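You operate a simulated robot arm through the tools that you are given. There is no shell and no other tool.

The job below is to be done with a simulated robot arm. You get a single attempt, and the scene is never put back.

JOB
Open mould 75 and change its green insert for the one that the green cure card names.
Fine: clamps off, lid up, stay pin in before you reach in; old insert to the side table, new one from its top, on the same seat; leave the lid up.

The check looks at the end state, three seconds after you hand in, the way a careful person would. Anything else that was tipped, shoved, dropped, spilled or broken makes it a failure. Lids that push on must go on centred and level and be pressed home; caps that screw on are set level and turned clockwise until they are tight.

ROBOT AND FRAMES
A 7-joint arm with a fingered hand on a trunk, on a base that moves. Base frame: it is fixed to the floor where the robot stands at the start and does not move with it; the origin is under the middle of the robot, x ahead of it, y to its left, z up. Lengths are in cm, angles in degrees, forces in N, time in s.
It reaches about 108.5 cm from its shoulder. Its first joint turns from -166.0 to 166.0 degrees. Places, roughly: fourth small mould [90, -20, 80]; fourth small mould ejector lever [60, -10, 80]; fourth small mould left clamp [70, 0, 110]; fourth small mould lid [80, -20, 100]; fourth small mould right clamp [60, -30, 110]; fourth small mould stay pin [90, -50, 110]; right seat in the fourth small mould [80, -20, 90]; side table [-80, 20, 80]; third small mould left clamp [50, -80, 110]; third small mould right clamp [40, -110, 110]. Payload 3.7 kg.
The TCP is the grasp point between the finger pads, 2.5 cm short of the fingertips. In the tool frame z runs along the fingers and y along their closing line. The gripper opens to 8.8 cm; its body begins 2.9 cm behind the TCP. The gripper is a hand of 5 fingers: y runs from the thumb to the fingers, the wrist lies at [-1.3, -10.6, -17.4] in the tool frame, and closing takes about 1.5 s.
Orientation is that of the tool frame in the base frame, as a unit quaternion [x, y, z, w]. With the fingers straight down and the wrist toward the robot, the tool's x, y and z point along [0, 1, 0], [1, 0, 0] and [0, 0, -1] of the base frame.

CONTROLS
- The arm moves only by the tool move_arm. Its argument "targets" is a list of rows, each an object of numbers (a shift or turn left out is 0, a gripper value left out holds the last): "dx", "dy", "dz": the shift along the base's x, y, z in mm; "rx", "ry", "rz": the turn, a rotation vector about the base's x, y, z in degrees. In form: [{"dx": .., "dy": .., "dz": .., "rx": .., "ry": .., "rz": ..}, ...]. A call has 1 to 20 rows; each row shifts and turns the commanded pose from where the row before left it. "gripper" is the gripper command, from -1 (shut) to 1 (fully open), values between in proportion, set as the call begins (left out, the last holds). Rows are played at 5 a second. More than 5 cm and 8.6 degrees between two rows, or a gripper value outside its range, and nothing of the call is played. A pose out of reach is approached as far as the arm can. The call stops where the force on the tool passes 90 N (or 10 N more than at its start, if that is more) or the arm is blocked; 0.2 s more then pass. The fingers move at their own pace (about 10.8 cm/s each) and stop on an object; they squeeze with about 23 N. The grip force told is the motor's: it shows also when the fingers shut on nothing. Time passes only in rows, and 0.2 s behind the last, so rows that do not move let the fingers close. The reply holds the time, the measured pose of the TCP, the force on the tool along the base axes, the opening and the grip force, in the units named above and with some noise, with the torque about the TCP (base axes, N m) and any sound that the robot's microphone picked up.
- Cameras (640 x 400 px; columns grow to the right, rows downward): "scene" is now at [15.87, 22.99, 124.73]; the picture's right is [0.08, -1.00, 0.00], its down [-0.91, -0.07, -0.41] and it looks along [0.41, 0.03, -0.91] (base axes); focal length 214 px, centre (320, 200). "wrist" rides on the gripper at [5.9, -7.9, -10.5] in the tool frame; the picture's right is [-0.73, 0.32, -0.61], its down [-0.62, -0.68, 0.38] and it looks along [-0.29, 0.66, 0.70] (tool axes); focal length 234 px, centre (320, 200). There is no depth. A picture from a camera that has moved, and an enlarged one, comes with that camera's place and axes in the base frame and with its lens.
- snapshot(camera): a new picture of that camera. It takes no simulated time.
- drive_base(legs): drives the robot by 1 to 6 legs, each [ahead, left, turn to the left] in cm, cm and degrees, along the robot's own axes; the way and the turn of a leg run together, so that a leg with both is an arc; at most 150 cm and 180 degrees a leg. The arm and the cameras ride along, it lands a little off, and it stops where it bumps. It gives what a move gives.
- grasp_type(shape): the hand has 5 fingers and takes this shape, open, in about a second: jaw (thumb against the fingers, like two jaws); tri (thumb and two fingers); tip (a fingertip pinch); poke (one finger out to press); point (the index stretched); flat (the hand flat); cup (the hand cupped); fist (a fist). The gripper value then closes the fingers along that shape, each until it touches; the sizes above hold for jaw. It gives what a move gives, with no picture.
- head_to(pan, tilt): turns the head with the scene camera to pan (to the left, within 120 degrees either way) and tilt (down, from -29 to 69), counted from straight ahead of the robot. It gives what a move gives.
- inspect(camera, box): a new picture of the part [left, top, right, bottom] of that camera's present view, enlarged. It takes no simulated time.
- finish_job(): hands the job in; it is judged then, once.

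Nothing tells you exact positions but the pictures and the camera data. Unless the task says otherwise, let go and move clear before handing in.

The tools are called after "Emit:" by a JSON object that holds its "op" and its "data". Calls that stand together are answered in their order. move_arm: Moves the arm, as the interface text tells. Its arguments: {"type":"object","properties":{"targets":{"type":"array","items":{"type":"object","properties":{"dx":{"type":"number"},"dy":{"type":"number"},"dz":{"type":"number"},"rx":{"type":"number"},"ry":{"type":"number"},"rz":{"type":"number"}}}},"gripper":{"type":"number"}},"required":["targets"]} The other tools are called the same way: grasp_type (shape) gives the hand a shape; drive_base (legs) drives the base; head_to (pan, tilt) turns the head that bears the scene camera; snapshot (camera) takes a picture; inspect (camera, box) takes an enlarged picture of a part of a camera's view; finish_job () hands the job in.

At the start:

```text
time_s: 0.0
ee_pos: [55.32, -23.97, 114.99]
tool_rot: [0.707, 0.707, 0.0, 0.0]
force: [-0.1, -0.3, -0.3]
wrist_torque: [-0.01, 0.03, 0.03]
grip_width: 8.77
gripper_force: 0.1
shape: jaw
robot x, y, heading: [0.26, -0.11, 0.1]
head pan, tilt (commanded): [4.5, 65.9]
```

scene: 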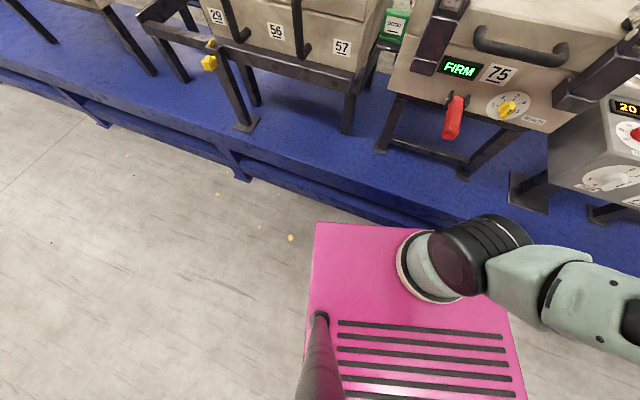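
wrist: 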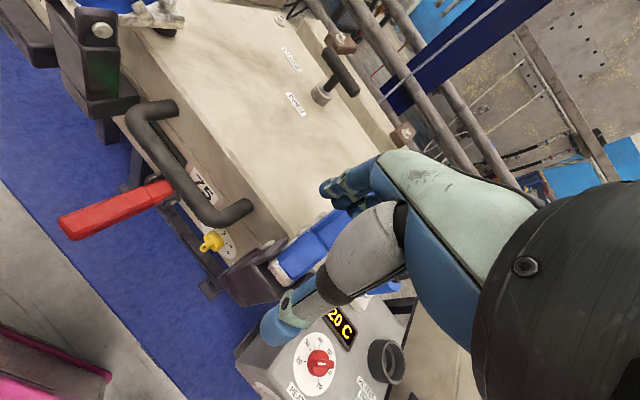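

I see mould 75 ahead with two dark clamps on its front, a red lever, and a display reading "FIRM". I'll look around with the head before I move anything.

Emit:
{"op": "head_to", "data": {"pan": -15, "tilt": 35}}

```text
time_s: 1.0
ee_pos: [55.36, -24.03, 114.91]
tool_rot: [0.706, 0.708, 0.0, 0.0]
force: [0.7, 1.1, 0.0]
wrist_torque: [0.01, -0.01, 0.0]
grip_width: 8.73
gripper_force: 0.1
shape: jaw
robot x, y, heading: [0.07, -0.01, -0.1]
head pan, tilt (commanded): [-15.0, 35.0]
```

The head is now turned toward the mould. Next I take a scene picture.

Emit:
{"op": "snapshot", "data": {"camera": "scene"}}

Emit:
{"op": "inspect", "data": {"camera": "scene", "box": [160, 60, 480, 260]}}

```text
taken
camera scene: at [18.43, 20.25, 128.8], right [-0.26, -0.97, 0.0], down [-0.55, 0.15, -0.82], along [0.79, -0.21, -0.57], focal length 214 px, centre (320, 200)
```

scene: 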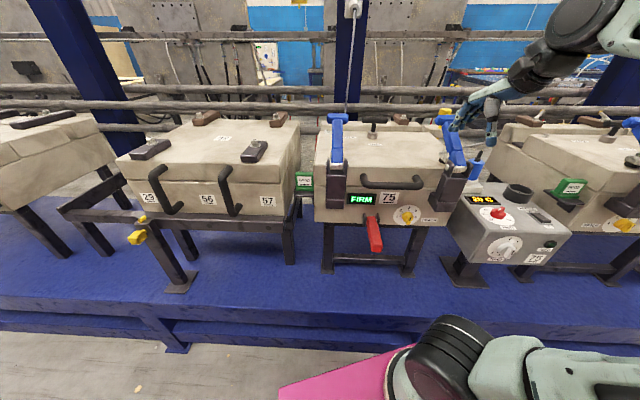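

```text
2.00 times, centred on (320, 160) of scene
camera zoom: at [18.43, 20.25, 128.8], right [-0.26, -0.97, 0.0], down [-0.55, 0.15, -0.82], along [0.79, -0.21, -0.57], focal length 429 px, centre (320, 280)
```

zoom: 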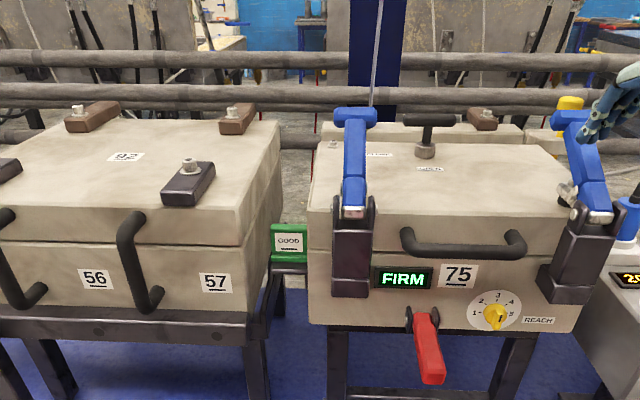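

I see mould 75 with two blue-handled toggle clamps, a black T-shaped piece on the lid, a front handle, the red ejector lever and a "REACH" dial. I'll zoom in on each and look for cure cards.

Emit:
{"op": "inspect", "data": {"camera": "scene", "box": [300, 90, 400, 152]}}

Emit:
{"op": "inspect", "data": {"camera": "scene", "box": [390, 90, 490, 152]}}

Emit:
{"op": "inspect", "data": {"camera": "scene", "box": [300, 160, 460, 260]}}

Emit:
{"op": "inspect", "data": {"camera": "scene", "box": [440, 160, 600, 260]}}

Emit:
{"op": "snapshot", "data": {"camera": "wrist"}}

```text
6.40 times, centred on (350, 121) of scene
camera zoom: at [18.43, 20.25, 128.8], right [-0.26, -0.97, 0.0], down [-0.55, 0.15, -0.82], along [0.79, -0.21, -0.57], focal length 1373 px, centre (128, 706)
```

zoom: 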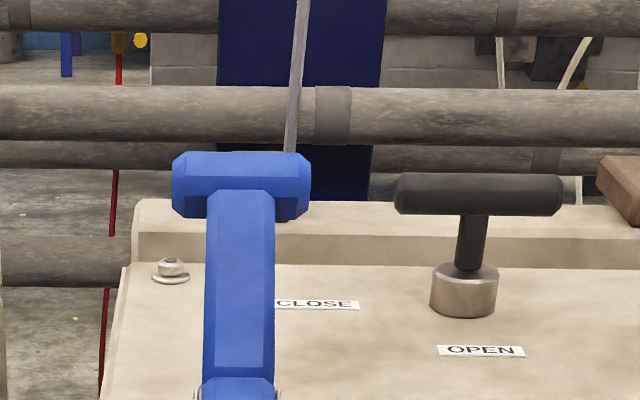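

```text
6.40 times, centred on (440, 121) of scene
camera zoom: at [18.43, 20.25, 128.8], right [-0.26, -0.97, 0.0], down [-0.55, 0.15, -0.82], along [0.79, -0.21, -0.57], focal length 1373 px, centre (-448, 706)
```

zoom: 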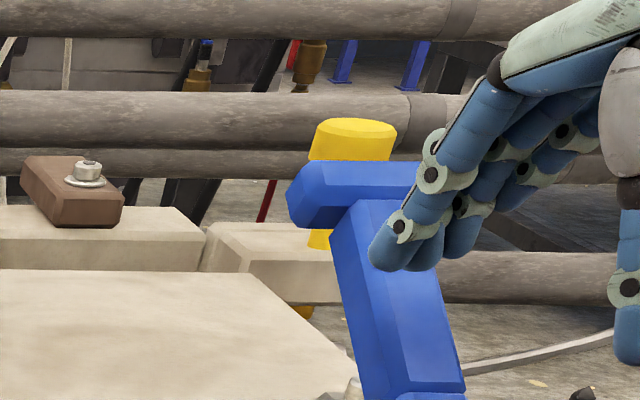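

```text
4.00 times, centred on (380, 210) of scene
camera zoom: at [18.43, 20.25, 128.8], right [-0.26, -0.97, 0.0], down [-0.55, 0.15, -0.82], along [0.79, -0.21, -0.57], focal length 858 px, centre (80, 160)
```

zoom: 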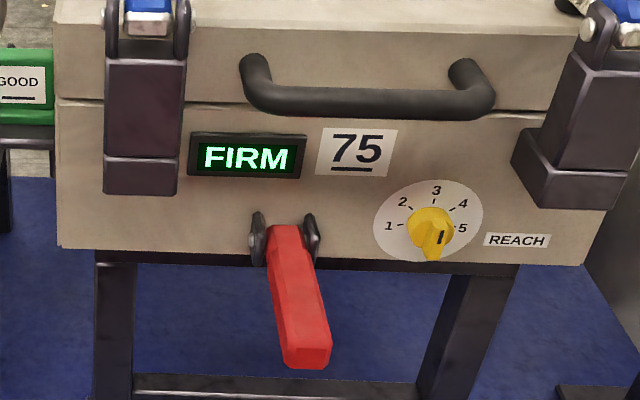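

```text
4.00 times, centred on (520, 210) of scene
camera zoom: at [18.43, 20.25, 128.8], right [-0.26, -0.97, 0.0], down [-0.55, 0.15, -0.82], along [0.79, -0.21, -0.57], focal length 858 px, centre (-480, 160)
```

zoom: 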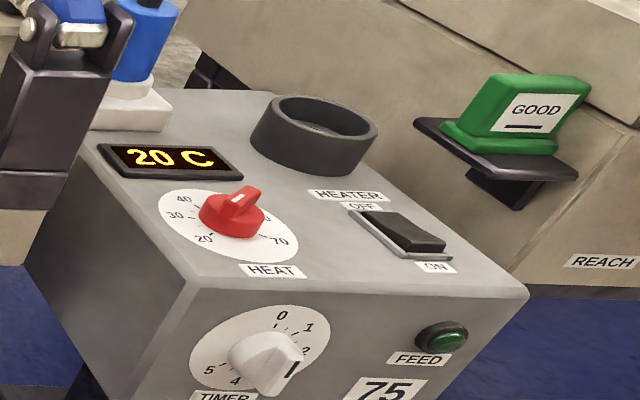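

```text
taken
camera wrist: at [47.43, -18.29, 125.43], right [0.32, -0.73, 0.61], down [-0.68, -0.62, -0.38], along [0.66, -0.29, -0.7], focal length 234 px, centre (320, 200)
```

wrist: 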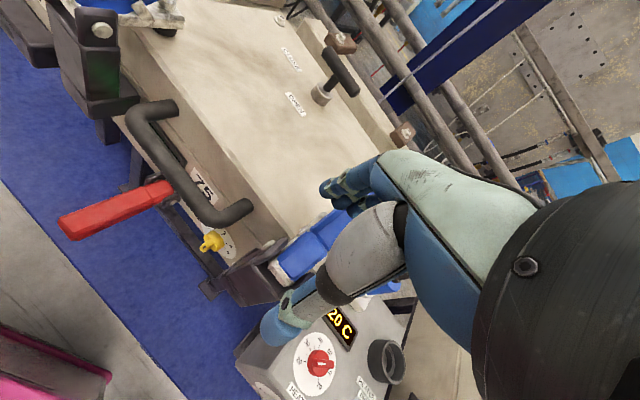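

Mould 75 has a heater box (20 C, timer, feed), a REACH dial, and a T-handle marked OPEN and CLOSE. Next I look for the cure cards, the inserts and the side table by panning around.

Emit:
{"op": "head_to", "data": {"pan": 45, "tilt": 30}}

Emit:
{"op": "snapshot", "data": {"camera": "scene"}}

Emit:
{"op": "head_to", "data": {"pan": 110, "tilt": 30}}

Emit:
{"op": "snapshot", "data": {"camera": "scene"}}

Emit:
{"op": "head_to", "data": {"pan": -70, "tilt": 30}}

Emit:
{"op": "snapshot", "data": {"camera": "scene"}}

Emit:
{"op": "head_to", "data": {"pan": -118, "tilt": 30}}

Emit:
{"op": "snapshot", "data": {"camera": "scene"}}

```text
time_s: 2.3
ee_pos: [55.3, -23.97, 114.93]
tool_rot: [0.707, 0.707, 0.0, 0.001]
force: [-0.3, -0.4, 0.0]
wrist_torque: [0.04, -0.03, 0.02]
grip_width: 8.75
gripper_force: 0.2
shape: jaw
robot x, y, heading: [0.22, 0.3, 0.1]
head pan, tilt (commanded): [45.0, 30.0]
```

```text
taken
camera scene: at [16.32, 28.91, 129.59], right [0.71, -0.71, 0.0], down [-0.35, -0.35, -0.87], along [0.61, 0.61, -0.5], focal length 214 px, centre (320, 200)
```

scene: 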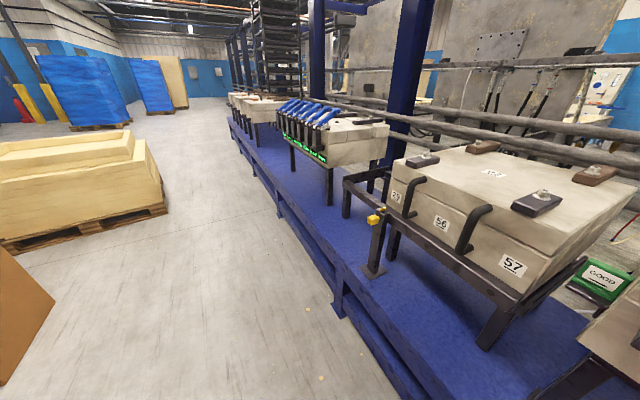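

```text
time_s: 3.6
ee_pos: [55.27, -24.1, 115.0]
tool_rot: [0.707, 0.707, -0.001, 0.0]
force: [0.2, 0.4, -0.1]
wrist_torque: [-0.01, 0.0, -0.02]
grip_width: 8.77
gripper_force: 0.1
shape: jaw
robot x, y, heading: [-0.26, -0.07, 0.1]
head pan, tilt (commanded): [110.0, 30.0]
```

```text
taken
camera scene: at [6.84, 31.03, 129.59], right [0.94, 0.34, 0.0], down [0.17, -0.47, -0.87], along [-0.3, 0.81, -0.5], focal length 214 px, centre (320, 200)
```

scene: 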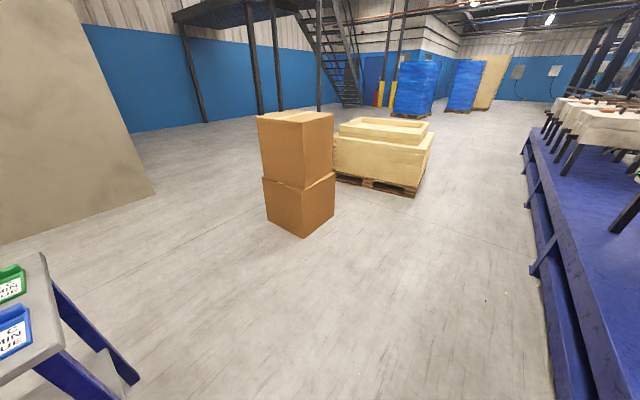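

```text
time_s: 6.3
ee_pos: [55.37, -23.93, 115.06]
tool_rot: [0.708, 0.707, 0.0, 0.0]
force: [0.1, 0.5, 0.3]
wrist_torque: [-0.01, -0.04, -0.02]
grip_width: 8.73
gripper_force: 0.0
shape: jaw
robot x, y, heading: [-0.06, -0.45, -0.2]
head pan, tilt (commanded): [-70.0, 30.0]
```

```text
taken
camera scene: at [13.02, 14.03, 129.59], right [-0.94, -0.34, 0.0], down [-0.17, 0.47, -0.87], along [0.3, -0.81, -0.5], focal length 214 px, centre (320, 200)
```

scene: 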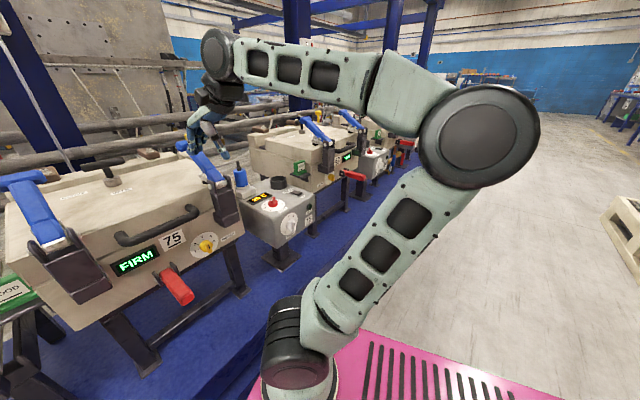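

```text
time_s: 7.5
ee_pos: [55.31, -23.91, 114.97]
tool_rot: [0.707, 0.708, 0.0, 0.0]
force: [-0.3, 0.4, -0.1]
wrist_torque: [0.0, 0.02, -0.01]
grip_width: 8.76
gripper_force: 0.0
shape: jaw
robot x, y, heading: [-0.0, -0.04, 0.1]
head pan, tilt (commanded): [-118.0, 30.0]
```

```text
taken
camera scene: at [5.69, 14.53, 129.59], right [-0.88, 0.47, 0.0], down [0.23, 0.44, -0.87], along [-0.41, -0.77, -0.5], focal length 214 px, centre (320, 200)
```

scene: 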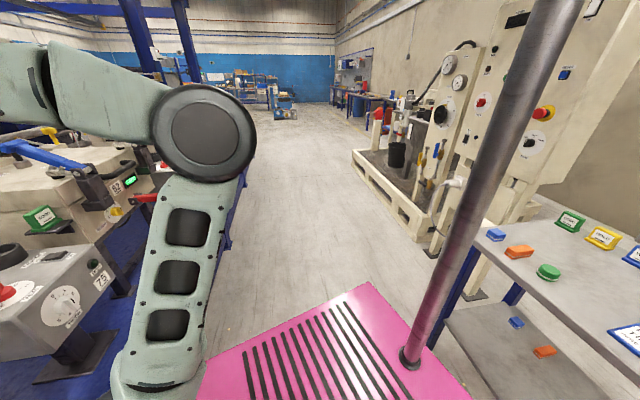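

The side table is behind me, with inserts and colour-framed cards on it. I'll look at it more closely from both sides.

Emit:
{"op": "head_to", "data": {"pan": -120, "tilt": 45}}

Emit:
{"op": "snapshot", "data": {"camera": "scene"}}

Emit:
{"op": "inspect", "data": {"camera": "scene", "box": [440, 100, 640, 225]}}

Emit:
{"op": "head_to", "data": {"pan": 120, "tilt": 45}}

Emit:
{"op": "snapshot", "data": {"camera": "scene"}}

Emit:
{"op": "inspect", "data": {"camera": "scene", "box": [0, 150, 200, 275]}}

```text
time_s: 8.2
ee_pos: [55.4, -23.94, 115.04]
tool_rot: [0.708, 0.707, 0.0, 0.0]
force: [0.2, -0.3, 0.3]
wrist_torque: [-0.01, -0.05, 0.0]
grip_width: 8.78
gripper_force: 0.1
shape: jaw
robot x, y, heading: [0.18, -0.12, -0.1]
head pan, tilt (commanded): [-120.0, 45.0]
```

```text
taken
camera scene: at [5.86, 15.48, 127.33], right [-0.87, 0.5, 0.0], down [0.35, 0.61, -0.71], along [-0.35, -0.61, -0.71], focal length 214 px, centre (320, 200)
```

scene: 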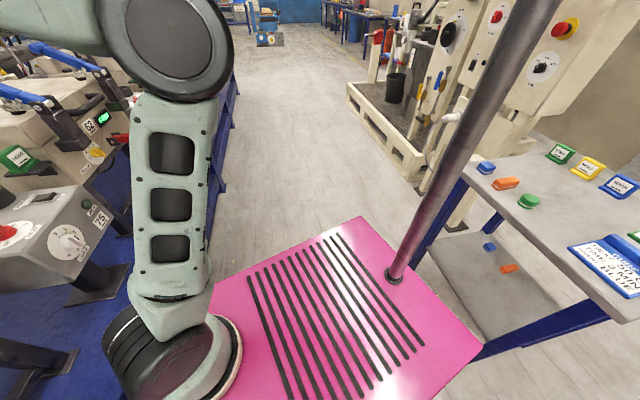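

```text
3.20 times, centred on (540, 162) of scene
camera zoom: at [5.86, 15.48, 127.33], right [-0.87, 0.5, 0.0], down [0.35, 0.61, -0.71], along [-0.35, -0.61, -0.71], focal length 686 px, centre (-384, 320)
```

zoom: 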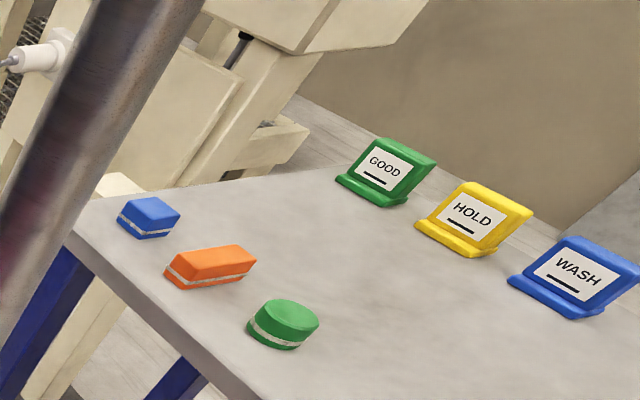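

```text
time_s: 11.6
ee_pos: [55.34, -23.98, 114.98]
tool_rot: [0.707, 0.707, 0.0, 0.0]
force: [0.3, 0.5, -0.9]
wrist_torque: [0.03, 0.0, -0.01]
grip_width: 8.76
gripper_force: 0.0
shape: jaw
robot x, y, heading: [-0.43, -0.08, 0.1]
head pan, tilt (commanded): [120.0, 45.0]
```

```text
taken
camera scene: at [5.86, 29.57, 127.33], right [0.87, 0.5, 0.0], down [0.35, -0.61, -0.71], along [-0.35, 0.61, -0.71], focal length 214 px, centre (320, 200)
```

scene: 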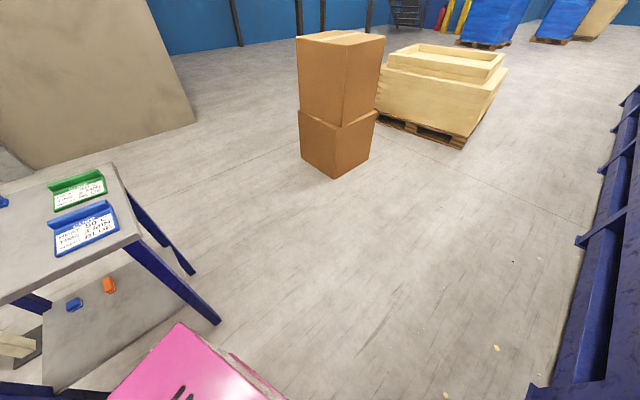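

```text
3.20 times, centred on (100, 212) of scene
camera zoom: at [5.86, 29.57, 127.33], right [0.87, 0.5, 0.0], down [0.35, -0.61, -0.71], along [-0.35, 0.61, -0.71], focal length 686 px, centre (1024, 160)
```

zoom: 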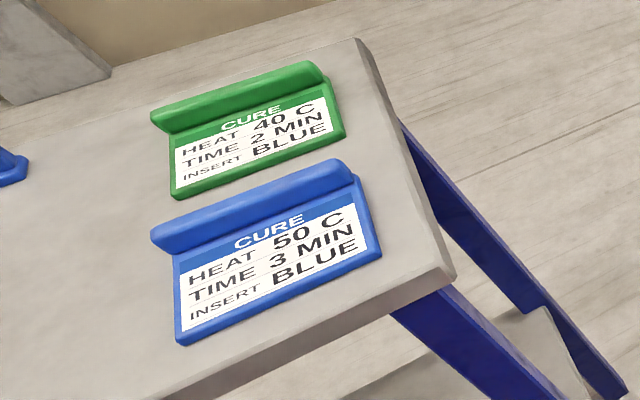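

The green cure card reads HEAT 40 C, TIME 2 MIN, INSERT BLUE, so the blue insert on the table top goes into mould 75 in place of the green one. Next I study the clamps more closely.

Emit:
{"op": "head_to", "data": {"pan": -20, "tilt": 25}}

Emit:
{"op": "snapshot", "data": {"camera": "scene"}}

Emit:
{"op": "inspect", "data": {"camera": "scene", "box": [310, 120, 438, 200]}}

Emit:
{"op": "inspect", "data": {"camera": "scene", "box": [400, 120, 528, 200]}}

Emit:
{"op": "inspect", "data": {"camera": "wrist", "box": [40, 0, 200, 100]}}

Emit:
{"op": "inspect", "data": {"camera": "wrist", "box": [220, 40, 380, 140]}}

```text
time_s: 13.9
ee_pos: [55.27, -23.96, 115.07]
tool_rot: [0.707, 0.707, 0.0, 0.001]
force: [-0.4, 0.3, -0.2]
wrist_torque: [0.02, 0.01, -0.01]
grip_width: 8.75
gripper_force: 0.0
shape: jaw
robot x, y, heading: [0.25, 0.15, -0.0]
head pan, tilt (commanded): [-20.0, 25.0]
```

```text
taken
camera scene: at [18.58, 19.38, 130.38], right [-0.34, -0.94, 0.0], down [-0.4, 0.14, -0.91], along [0.85, -0.31, -0.42], focal length 214 px, centre (320, 200)
```

scene: 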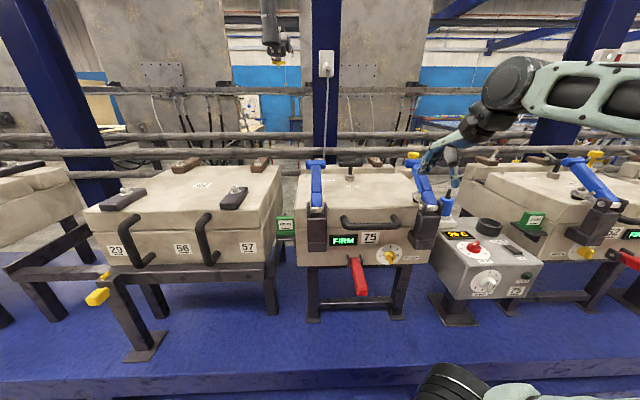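

```text
5.00 times, centred on (374, 160) of scene
camera zoom: at [18.58, 19.38, 130.38], right [-0.34, -0.94, 0.0], down [-0.4, 0.14, -0.91], along [0.85, -0.31, -0.42], focal length 1072 px, centre (50, 400)
```

zoom: 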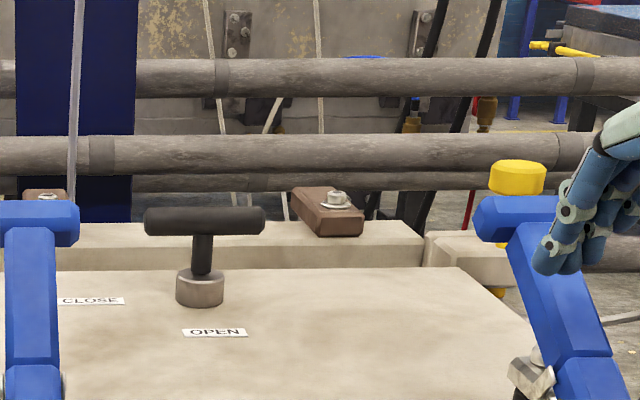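

```text
5.00 times, centred on (464, 160) of scene
camera zoom: at [18.58, 19.38, 130.38], right [-0.34, -0.94, 0.0], down [-0.4, 0.14, -0.91], along [0.85, -0.31, -0.42], focal length 1072 px, centre (-400, 400)
```

zoom: 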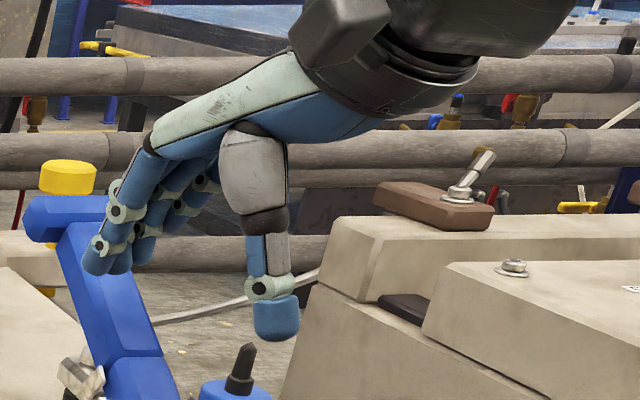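

```text
4.00 times, centred on (120, 50) of wrist
camera zoom: at [47.43, -18.29, 125.43], right [0.32, -0.73, 0.61], down [-0.68, -0.62, -0.38], along [0.66, -0.29, -0.7], focal length 937 px, centre (1120, 800)
```

zoom: 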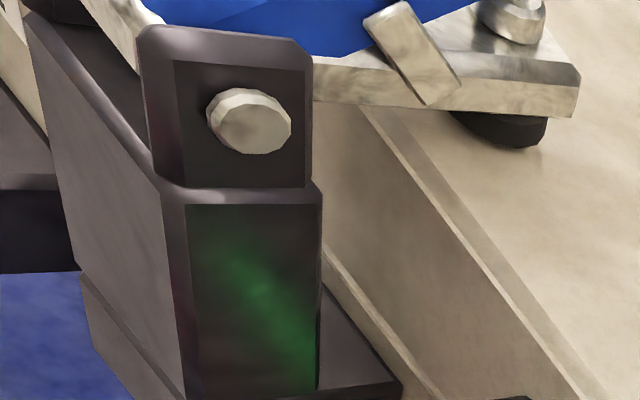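

```text
4.00 times, centred on (300, 90) of wrist
camera zoom: at [47.43, -18.29, 125.43], right [0.32, -0.73, 0.61], down [-0.68, -0.62, -0.38], along [0.66, -0.29, -0.7], focal length 937 px, centre (400, 640)
```

zoom: 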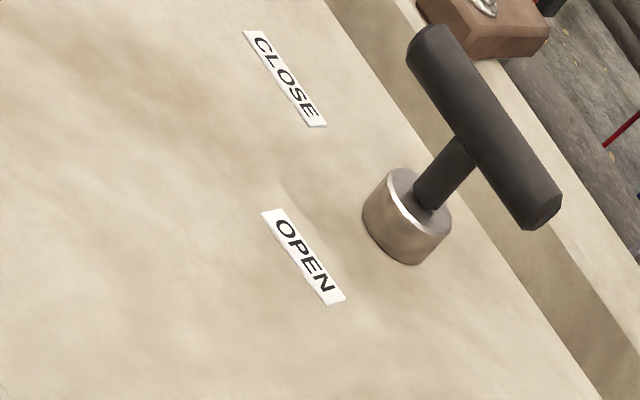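

Both clamps look like hold-down toggles: a bracket at the front, a steel arm with a rubber foot on the lid, and a blue T-handle leaning back. I need better geometry, so I'll zoom on them.

Emit:
{"op": "inspect", "data": {"camera": "scene", "box": [290, 150, 370, 200]}}

Emit:
{"op": "inspect", "data": {"camera": "scene", "box": [290, 190, 450, 290]}}

Emit:
{"op": "inspect", "data": {"camera": "scene", "box": [400, 150, 480, 200]}}

Emit:
{"op": "inspect", "data": {"camera": "scene", "box": [290, 200, 330, 225]}}

```text
8.00 times, centred on (330, 175) of scene
camera zoom: at [18.58, 19.38, 130.38], right [-0.34, -0.94, 0.0], down [-0.4, 0.14, -0.91], along [0.85, -0.31, -0.42], focal length 1716 px, centre (240, 400)
```

zoom: 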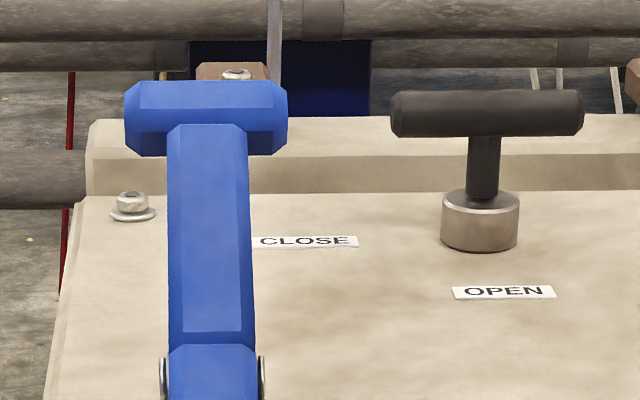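

```text
4.00 times, centred on (370, 240) of scene
camera zoom: at [18.58, 19.38, 130.38], right [-0.34, -0.94, 0.0], down [-0.4, 0.14, -0.91], along [0.85, -0.31, -0.42], focal length 858 px, centre (120, 40)
```

zoom: 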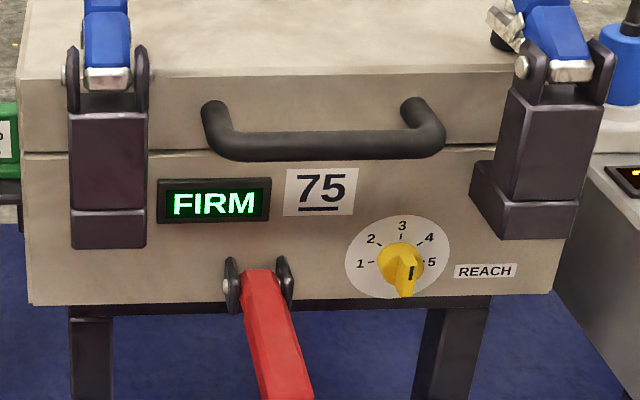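

```text
8.00 times, centred on (440, 175) of scene
camera zoom: at [18.58, 19.38, 130.38], right [-0.34, -0.94, 0.0], down [-0.4, 0.14, -0.91], along [0.85, -0.31, -0.42], focal length 1716 px, centre (-640, 400)
```

zoom: 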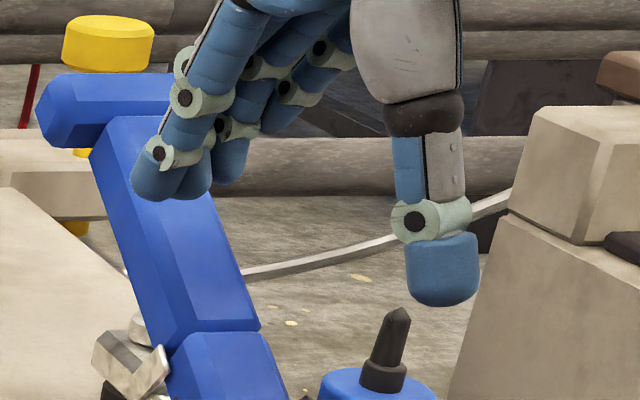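

```text
16.00 times, centred on (310, 212) of scene
camera zoom: at [18.58, 19.38, 130.38], right [-0.34, -0.94, 0.0], down [-0.4, 0.14, -0.91], along [0.85, -0.31, -0.42], focal length 3432 px, centre (480, 0)
```

zoom: 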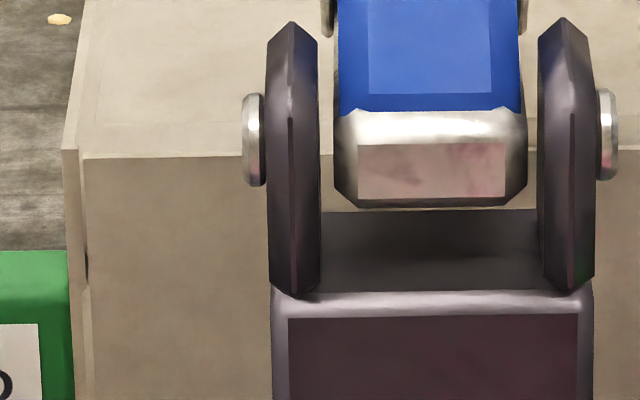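

By triangulation the left clamp pivot sits near [66, 2.7, 104] and its T-bar near [76.7, -0.4, 113.4]. The mould is yawed about -17°. I'll raise the hand and shift it left for a better wrist view of the left clamp.

Emit:
{"op": "move_arm", "data": {"targets": [{"dz": 40}, {"dz": 40}, {"dz": 40, "dx": -20}, {"dy": 40, "dx": -20}, {"dy": 40, "dx": -10}, {"dy": 40}, {"dy": 40}, {"dy": 40}, {"dy": 40}]}}

Emit:
{"op": "snapshot", "data": {"camera": "wrist"}}

Emit:
{"op": "snapshot", "data": {"camera": "scene"}}

```text
time_s: 15.9
ee_pos: [50.45, 0.04, 126.97]
tool_rot: [0.708, 0.706, 0.0, 0.0]
force: [-0.1, -0.6, -0.8]
wrist_torque: [0.01, -0.03, -0.01]
grip_width: 8.79
gripper_force: 0.0
shape: jaw
robot x, y, heading: [0.12, 0.13, 0.1]
head pan, tilt (commanded): [-20.0, 25.0]
```

```text
taken
camera wrist: at [42.51, 5.71, 137.38], right [0.32, -0.73, 0.61], down [-0.68, -0.62, -0.38], along [0.66, -0.29, -0.7], focal length 234 px, centre (320, 200)
```

wrist: 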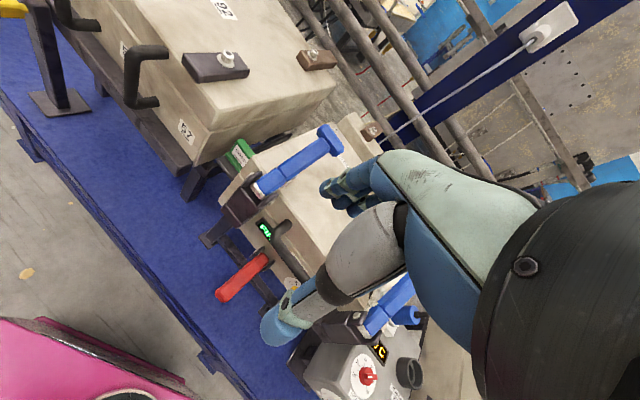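

```text
taken
camera scene: at [18.58, 19.36, 130.39], right [-0.34, -0.94, 0.0], down [-0.4, 0.14, -0.91], along [0.85, -0.31, -0.42], focal length 214 px, centre (320, 200)
```

scene: 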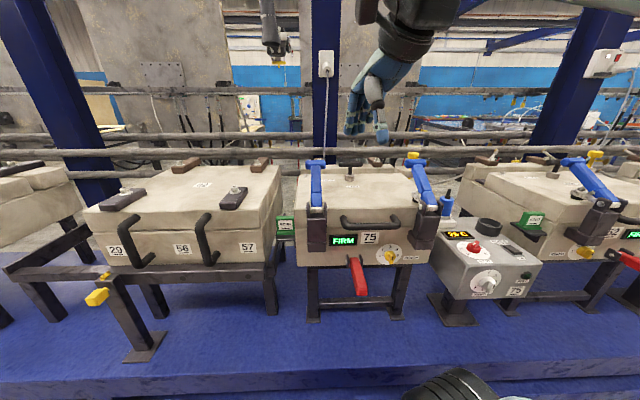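

Emit:
{"op": "inspect", "data": {"camera": "wrist", "box": [190, 100, 350, 200]}}

Emit:
{"op": "inspect", "data": {"camera": "scene", "box": [360, 140, 488, 220]}}

Emit:
{"op": "inspect", "data": {"camera": "scene", "box": [540, 140, 640, 202]}}

```text
4.00 times, centred on (270, 150) of wrist
camera zoom: at [42.51, 5.71, 137.38], right [0.32, -0.73, 0.61], down [-0.68, -0.62, -0.38], along [0.66, -0.29, -0.7], focal length 937 px, centre (520, 400)
```

zoom: 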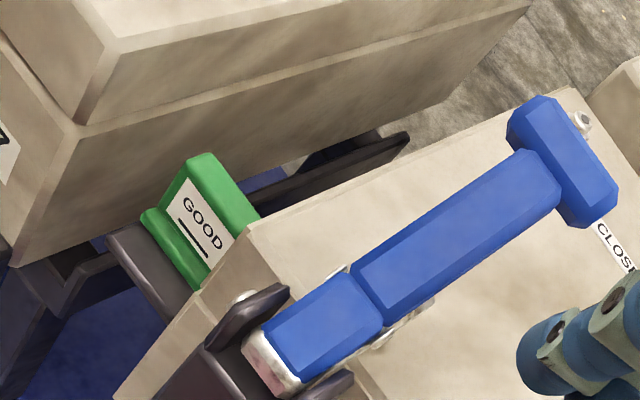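

```text
5.00 times, centred on (424, 180) of scene
camera zoom: at [18.58, 19.36, 130.39], right [-0.34, -0.94, 0.0], down [-0.4, 0.14, -0.91], along [0.85, -0.31, -0.42], focal length 1072 px, centre (-200, 300)
```

zoom: 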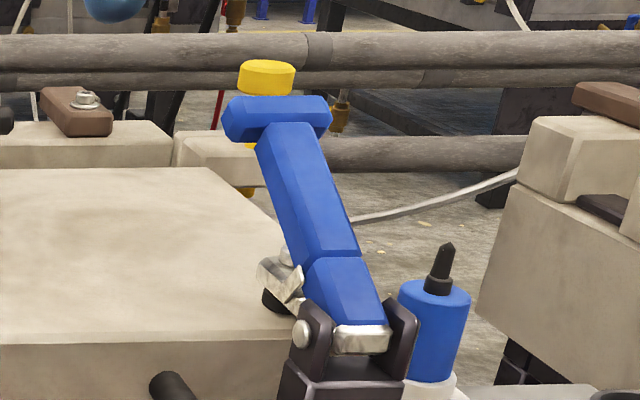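

```text
6.40 times, centred on (590, 171) of scene
camera zoom: at [18.58, 19.36, 130.39], right [-0.34, -0.94, 0.0], down [-0.4, 0.14, -0.91], along [0.85, -0.31, -0.42], focal length 1373 px, centre (-1408, 386)
```

zoom: 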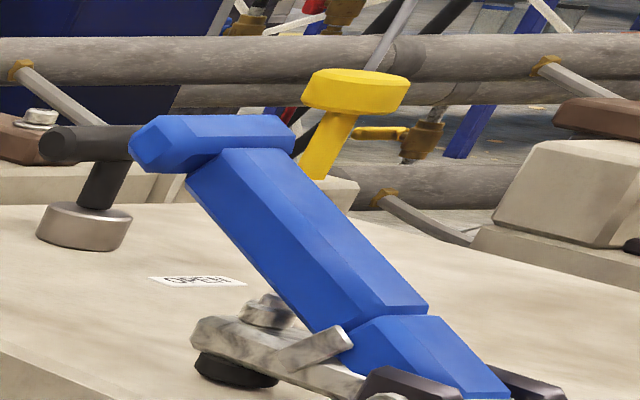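

The left T-bar centre comes out at [78.6, -1.2, 112.9] and the right one at [69.1, -30.2, 112.9]. Both handles lean back about 34° above horizontal. I'll pose the hand above and behind the left T-bar, tilted so the fingers can slip behind it.

Emit:
{"op": "move_arm", "data": {"targets": [{"dz": 40, "rz": -8.5}, {"dz": 40, "rz": -8.5}, {"dx": 40, "dy": -3, "rx": 2.17, "ry": 7.18}, {"dx": 40, "dy": -3, "rx": 2.17, "ry": 7.18}, {"dx": 40, "dy": -3, "rx": 2.17, "ry": 7.18}, {"dx": 40, "dy": -3, "rx": 2.17, "ry": 7.18}, {"dx": 42, "dy": -4}, {"dx": 42, "dy": -4}, {"dx": 42, "dy": -4}, {"dx": 42, "dy": -4}, {}], "gripper": 1}}

Emit:
{"op": "snapshot", "data": {"camera": "scene"}}

Emit:
{"op": "snapshot", "data": {"camera": "wrist"}}

```text
time_s: 18.3
ee_pos: [77.36, -2.88, 130.3]
tool_rot: [0.776, 0.575, -0.155, -0.207]
force: [0.2, 0.3, 0.2]
wrist_torque: [0.04, -0.04, 0.0]
grip_width: 8.78
gripper_force: 0.0
shape: jaw
out of reach, approached as far as the arm can: row 6, 7, 8, 9, 10
robot x, y, heading: [-0.32, 0.09, -0.0]
head pan, tilt (commanded): [-20.0, 25.0]
```

```text
taken
camera scene: at [18.59, 19.38, 130.38], right [-0.34, -0.94, 0.0], down [-0.4, 0.14, -0.91], along [0.85, -0.31, -0.42], focal length 214 px, centre (320, 200)
```

scene: 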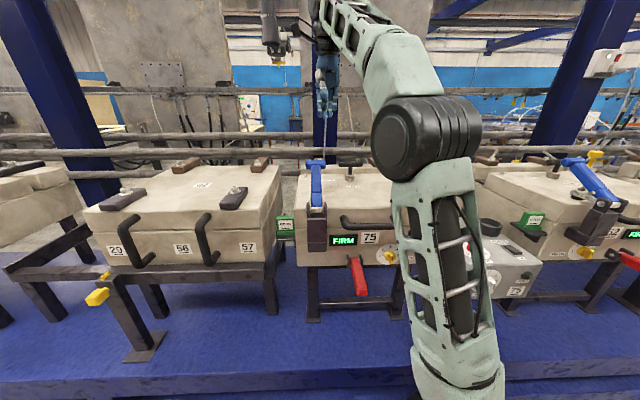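

```text
taken
camera wrist: at [77.51, 3.08, 143.36], right [0.35, -0.86, 0.37], down [-0.93, -0.37, 0.01], along [0.13, -0.34, -0.93], focal length 234 px, centre (320, 200)
```

wrist: 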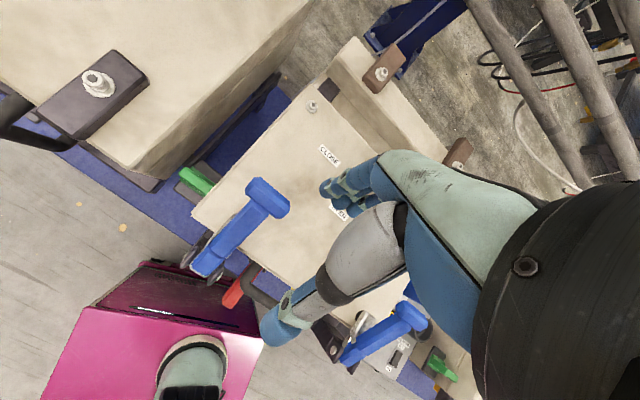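

The tilted pose is at the edge of the arm's reach, so moving the base closer would help with the lid too. I'll check how much floor gap there is before the blue plinth.

Emit:
{"op": "head_to", "data": {"pan": -10, "tilt": 69}}

Emit:
{"op": "snapshot", "data": {"camera": "scene"}}

Emit:
{"op": "head_to", "data": {"pan": 40, "tilt": 60}}

Emit:
{"op": "snapshot", "data": {"camera": "scene"}}

Emit:
{"op": "head_to", "data": {"pan": -60, "tilt": 60}}

Emit:
{"op": "snapshot", "data": {"camera": "scene"}}

```text
time_s: 19.4
ee_pos: [77.36, -2.78, 130.33]
tool_rot: [0.777, 0.574, -0.152, -0.207]
force: [-0.4, 0.0, -0.2]
wrist_torque: [0.05, -0.03, 0.01]
grip_width: 8.79
gripper_force: 0.1
shape: jaw
robot x, y, heading: [-0.19, 0.01, -0.0]
head pan, tilt (commanded): [-10.0, 68.8]
```

```text
taken
camera scene: at [15.44, 21.56, 124.44], right [-0.17, -0.98, 0.0], down [-0.92, 0.16, -0.36], along [0.36, -0.06, -0.93], focal length 214 px, centre (320, 200)
```

scene: 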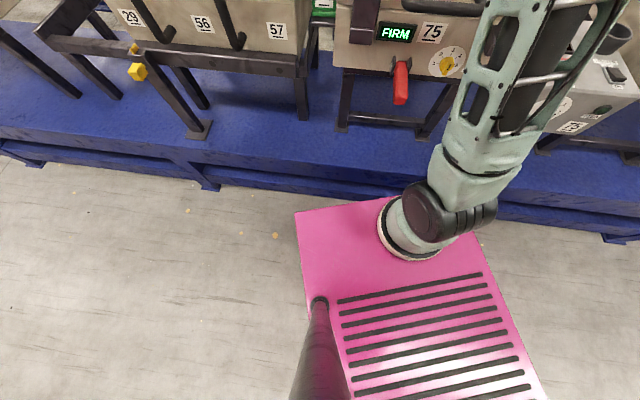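

```text
time_s: 20.6
ee_pos: [77.25, -2.77, 130.42]
tool_rot: [0.777, 0.574, -0.154, -0.207]
force: [0.5, -0.5, -0.3]
wrist_torque: [-0.01, -0.01, 0.02]
grip_width: 8.8
gripper_force: 0.1
shape: jaw
robot x, y, heading: [0.19, 0.47, 0.2]
head pan, tilt (commanded): [40.0, 60.0]
```

```text
taken
camera scene: at [15.04, 26.81, 125.38], right [0.64, -0.77, 0.0], down [-0.66, -0.56, -0.5], along [0.38, 0.32, -0.87], focal length 214 px, centre (320, 200)
```

scene: 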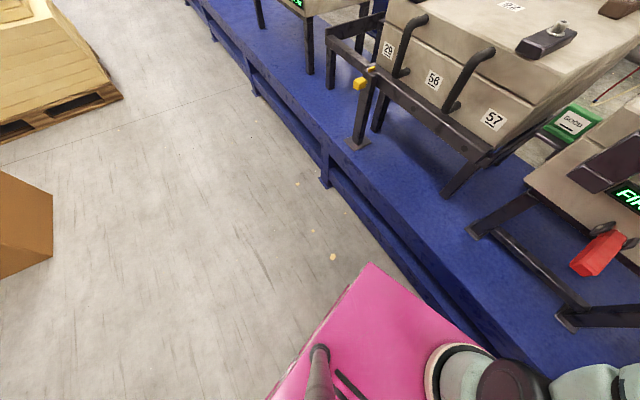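

```text
time_s: 22.3
ee_pos: [77.31, -2.89, 130.44]
tool_rot: [0.777, 0.575, -0.153, -0.208]
force: [-0.2, 0.0, 0.2]
wrist_torque: [0.0, 0.0, 0.0]
grip_width: 8.8
gripper_force: 0.1
shape: jaw
robot x, y, heading: [-0.11, -0.07, -0.1]
head pan, tilt (commanded): [-60.0, 60.0]
```

```text
taken
camera scene: at [13.26, 16.76, 125.38], right [-0.87, -0.5, 0.0], down [-0.43, 0.75, -0.5], along [0.25, -0.43, -0.87], focal length 214 px, centre (320, 200)
```

scene: 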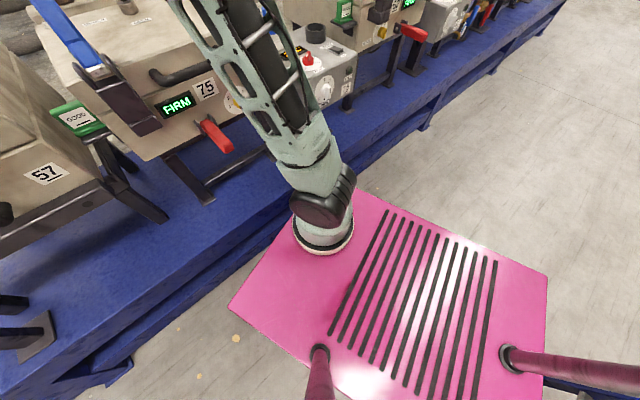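

The base is clear by roughly 18 cm once it is turned parallel to the plinth, which is also yawed about -16.7°. I'll pull the hand back, turn the base -16.7° and drive a little ahead.

Emit:
{"op": "move_arm", "data": {"targets": [{"dx": -45}, {"dx": -45}, {"dx": -45}, {"dx": -45}, {"dx": -45}, {"dx": -45}, {}]}}

Emit:
{"op": "drive_base", "data": {"legs": [[0, 0, -16.7]]}}

Emit:
{"op": "head_to", "data": {"pan": 0, "tilt": 69}}

Emit:
{"op": "snapshot", "data": {"camera": "scene"}}

Emit:
{"op": "head_to", "data": {"pan": -40, "tilt": 60}}

Emit:
{"op": "snapshot", "data": {"camera": "scene"}}

```text
time_s: 23.9
ee_pos: [50.22, -2.63, 130.28]
tool_rot: [0.776, 0.575, -0.156, -0.207]
force: [-0.9, -0.4, -0.3]
wrist_torque: [-0.02, 0.02, 0.0]
grip_width: 8.79
gripper_force: 0.1
shape: jaw
robot x, y, heading: [-0.1, -0.38, 0.2]
head pan, tilt (commanded): [-60.0, 60.0]
```

```text
time_s: 25.3
ee_pos: [47.28, -16.92, 130.44]
tool_rot: [0.852, 0.455, -0.122, -0.228]
force: [-0.8, 1.5, -0.5]
wrist_torque: [-0.04, 0.05, -0.01]
grip_width: 8.77
gripper_force: 0.1
shape: jaw
robot x, y, heading: [0.25, -0.03, -16.8]
head pan, tilt (commanded): [-60.0, 60.0]
```

```text
time_s: 26.6
ee_pos: [47.29, -17.08, 130.28]
tool_rot: [0.852, 0.455, -0.123, -0.228]
force: [-0.4, -0.1, -0.1]
wrist_torque: [0.01, -0.02, -0.01]
grip_width: 8.77
gripper_force: 0.1
shape: jaw
robot x, y, heading: [-0.15, -0.27, -16.7]
head pan, tilt (commanded): [0.0, 68.8]
```

```text
taken
camera scene: at [21.34, 17.06, 124.44], right [-0.29, -0.96, 0.0], down [-0.89, 0.27, -0.36], along [0.35, -0.1, -0.93], focal length 214 px, centre (320, 200)
```

scene: 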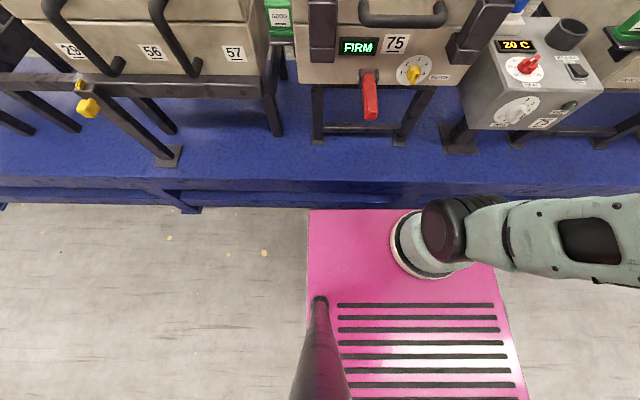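

```text
time_s: 27.6
ee_pos: [47.36, -17.03, 130.31]
tool_rot: [0.852, 0.455, -0.123, -0.228]
force: [0.0, -1.2, 0.3]
wrist_torque: [0.01, 0.01, 0.01]
grip_width: 8.79
gripper_force: 0.0
shape: jaw
robot x, y, heading: [0.19, 0.28, -16.8]
head pan, tilt (commanded): [-40.0, 60.0]
```

```text
taken
camera scene: at [19.65, 13.11, 125.38], right [-0.84, -0.55, 0.0], down [-0.48, 0.72, -0.5], along [0.27, -0.42, -0.87], focal length 214 px, centre (320, 200)
```

scene: 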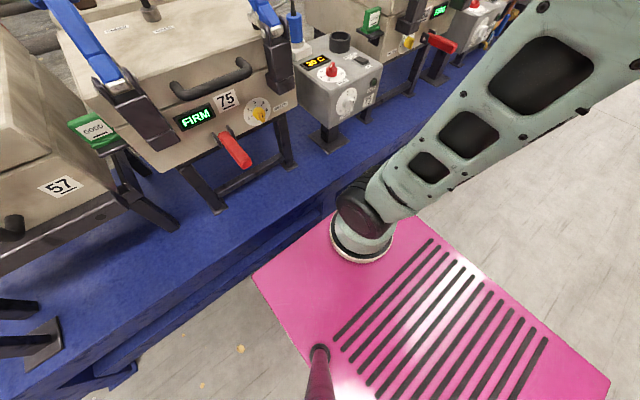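

The base is now parallel to the plinth with about 18 cm of gap. I'll drive ahead 10 cm.

Emit:
{"op": "drive_base", "data": {"legs": [[10, 0, 0]]}}

Emit:
{"op": "head_to", "data": {"pan": -5, "tilt": 45}}

Emit:
{"op": "snapshot", "data": {"camera": "scene"}}

Emit:
{"op": "snapshot", "data": {"camera": "wrist"}}

```text
time_s: 28.8
ee_pos: [56.9, -20.0, 130.34]
tool_rot: [0.852, 0.455, -0.122, -0.228]
force: [0.1, -0.8, 0.5]
wrist_torque: [-0.02, 0.03, -0.02]
grip_width: 8.8
gripper_force: 0.1
shape: jaw
robot x, y, heading: [9.64, -2.45, -16.9]
head pan, tilt (commanded): [-40.0, 60.0]
```

```text
time_s: 29.8
ee_pos: [56.9, -19.92, 130.38]
tool_rot: [0.852, 0.455, -0.123, -0.229]
force: [-0.5, 0.4, -0.1]
wrist_torque: [0.04, -0.01, 0.01]
grip_width: 8.77
gripper_force: 0.1
shape: jaw
robot x, y, heading: [9.98, -2.82, -16.8]
head pan, tilt (commanded): [-5.0, 45.0]
```

```text
taken
camera scene: at [33.24, 12.72, 127.32], right [-0.37, -0.93, 0.0], down [-0.66, 0.26, -0.71], along [0.66, -0.26, -0.71], focal length 214 px, centre (320, 200)
```

scene: 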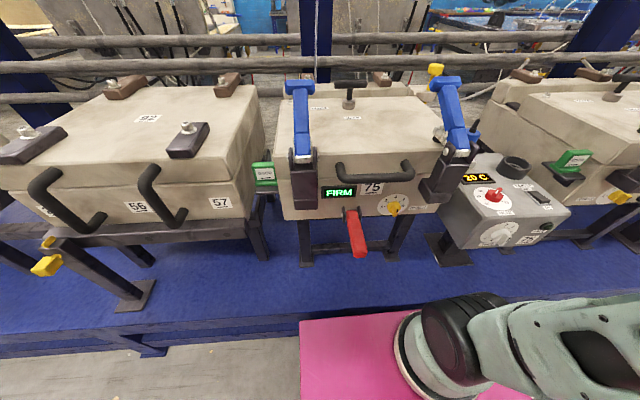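

```text
taken
camera wrist: at [58.92, -14.43, 143.34], right [0.08, -0.93, 0.37], down [-1.0, -0.08, 0.01], along [0.02, -0.36, -0.93], focal length 234 px, centre (320, 200)
```

wrist: 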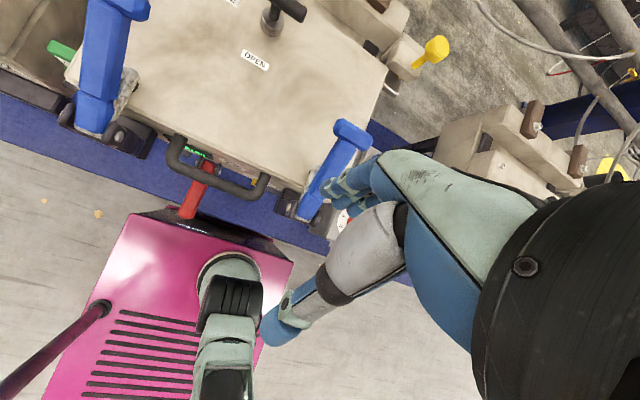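

With the base closer I now have the left T-bar at [78.4, -0.9, 112.9], the right T-bar at [69.6, -30.4, 112.9] and the yellow stay pin head near [92.3, -50.6, 108.2]. I'll move the hand above and behind the left T-bar with its yaw matched to the mould.

Emit:
{"op": "move_arm", "data": {"targets": [{"dx": 20, "dy": 25, "rz": 8.4}, {"dx": 33, "dy": 25, "rz": 8.4}, {"dx": 35, "dy": 25}, {"dx": 35, "dy": 25}, {"dx": 35, "dy": 25}, {"dx": 35, "dy": 25}, {"dx": 35, "dy": 25}, {"dx": 35}, {}]}}

Emit:
{"op": "snapshot", "data": {"camera": "scene"}}

Emit:
{"op": "snapshot", "data": {"camera": "wrist"}}

```text
time_s: 31.8
ee_pos: [82.03, -2.42, 130.28]
tool_rot: [0.776, 0.576, -0.153, -0.207]
force: [-0.8, 0.2, -0.5]
wrist_torque: [0.03, -0.02, -0.01]
grip_width: 8.79
gripper_force: 0.1
shape: jaw
out of reach, approached as far as the arm can: row 8
robot x, y, heading: [9.29, -2.62, -16.8]
head pan, tilt (commanded): [-5.0, 45.0]
```

```text
taken
camera scene: at [33.23, 12.73, 127.33], right [-0.37, -0.93, 0.0], down [-0.66, 0.26, -0.71], along [0.66, -0.26, -0.71], focal length 214 px, centre (320, 200)
```

scene: 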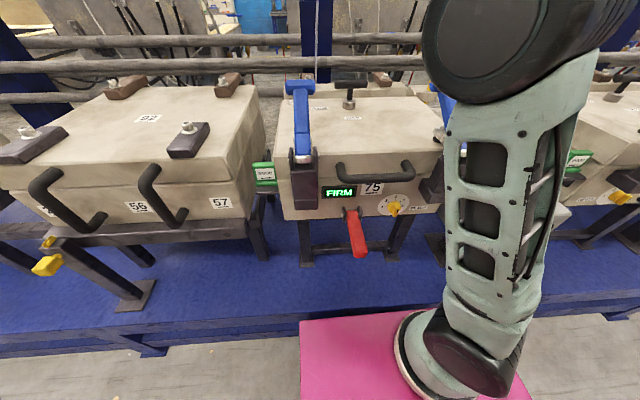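

```text
taken
camera wrist: at [82.12, 3.5, 143.24], right [0.35, -0.86, 0.37], down [-0.93, -0.37, 0.01], along [0.13, -0.34, -0.93], focal length 234 px, centre (320, 200)
```

wrist: 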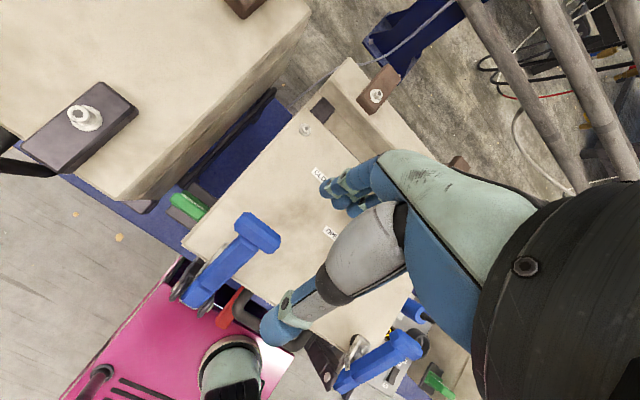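

The hand is above and behind the left T-bar. Next I lower it, then slide in along the finger direction so the bar sits between thumb and fingers.

Emit:
{"op": "move_arm", "data": {"targets": [{"dx": 4, "dz": -22}, {"dx": 4, "dz": -22}, {"dx": 4, "dz": -22}, {"dx": 4, "dz": -21}, {}]}}

Emit:
{"op": "snapshot", "data": {"camera": "scene"}}

Emit:
{"op": "snapshot", "data": {"camera": "wrist"}}

```text
time_s: 33.0
ee_pos: [83.53, -2.51, 121.5]
tool_rot: [0.776, 0.575, -0.155, -0.208]
force: [0.1, -0.8, -0.3]
wrist_torque: [0.0, 0.0, -0.01]
grip_width: 8.79
gripper_force: 0.0
shape: jaw
robot x, y, heading: [9.68, -2.99, -16.9]
head pan, tilt (commanded): [-5.0, 45.0]
```

```text
taken
camera scene: at [33.25, 12.72, 127.33], right [-0.37, -0.93, 0.0], down [-0.66, 0.26, -0.71], along [0.66, -0.26, -0.71], focal length 214 px, centre (320, 200)
```

scene: 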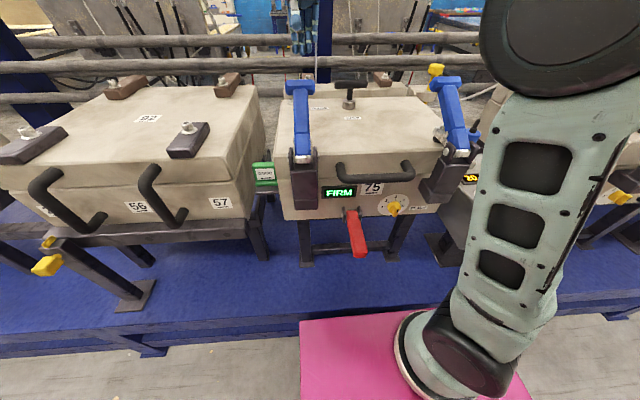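

```text
taken
camera wrist: at [83.76, 3.28, 134.39], right [0.35, -0.86, 0.37], down [-0.93, -0.37, 0.01], along [0.13, -0.34, -0.93], focal length 234 px, centre (320, 200)
```

wrist: 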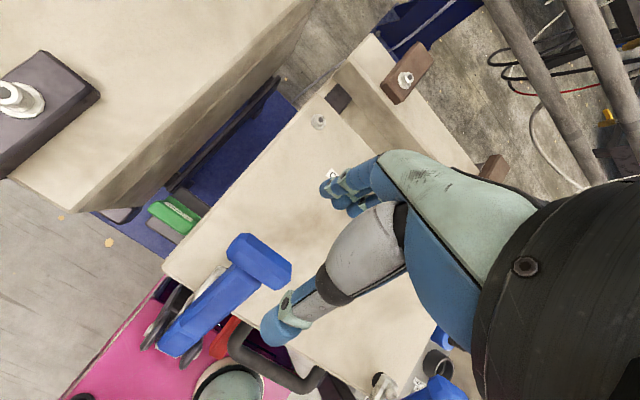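

The hand is lined up behind and above the bar. I'll slide in along the fingers in two steps.

Emit:
{"op": "move_arm", "data": {"targets": [{"dx": -9.6, "dy": 2.9, "dz": -17.4}, {"dx": -9.6, "dy": 2.9, "dz": -17.4}, {"dx": -9.6, "dy": 2.9, "dz": -17.4}, {}]}}

Emit:
{"op": "snapshot", "data": {"camera": "wrist"}}

Emit:
{"op": "inspect", "data": {"camera": "scene", "box": [250, 20, 378, 100]}}

```text
time_s: 34.0
ee_pos: [80.68, -1.81, 115.92]
tool_rot: [0.777, 0.574, -0.155, -0.208]
force: [-0.7, 0.2, -0.2]
wrist_torque: [-0.03, 0.02, 0.02]
grip_width: 8.79
gripper_force: 0.0
shape: jaw
robot x, y, heading: [9.98, -2.96, -16.7]
head pan, tilt (commanded): [-5.0, 45.0]
```

```text
taken
camera wrist: at [80.86, 4.16, 129.01], right [0.35, -0.86, 0.37], down [-0.93, -0.37, 0.01], along [0.13, -0.34, -0.93], focal length 234 px, centre (320, 200)
```

wrist: 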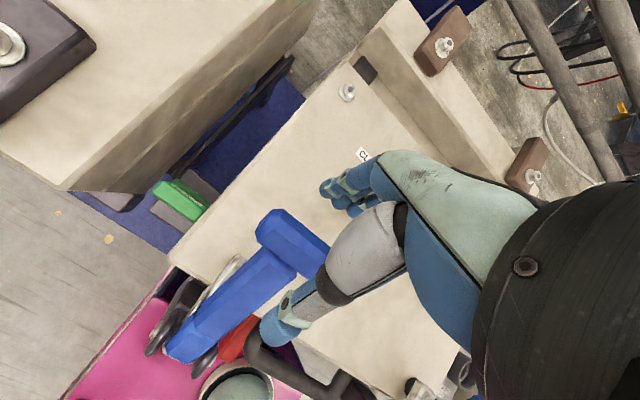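

```text
5.00 times, centred on (314, 60) of scene
camera zoom: at [33.24, 12.72, 127.33], right [-0.37, -0.93, 0.0], down [-0.66, 0.26, -0.71], along [0.66, -0.26, -0.71], focal length 1072 px, centre (350, 900)
```

zoom: 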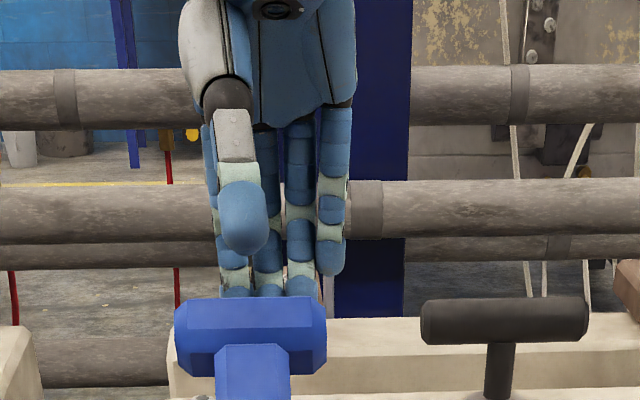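

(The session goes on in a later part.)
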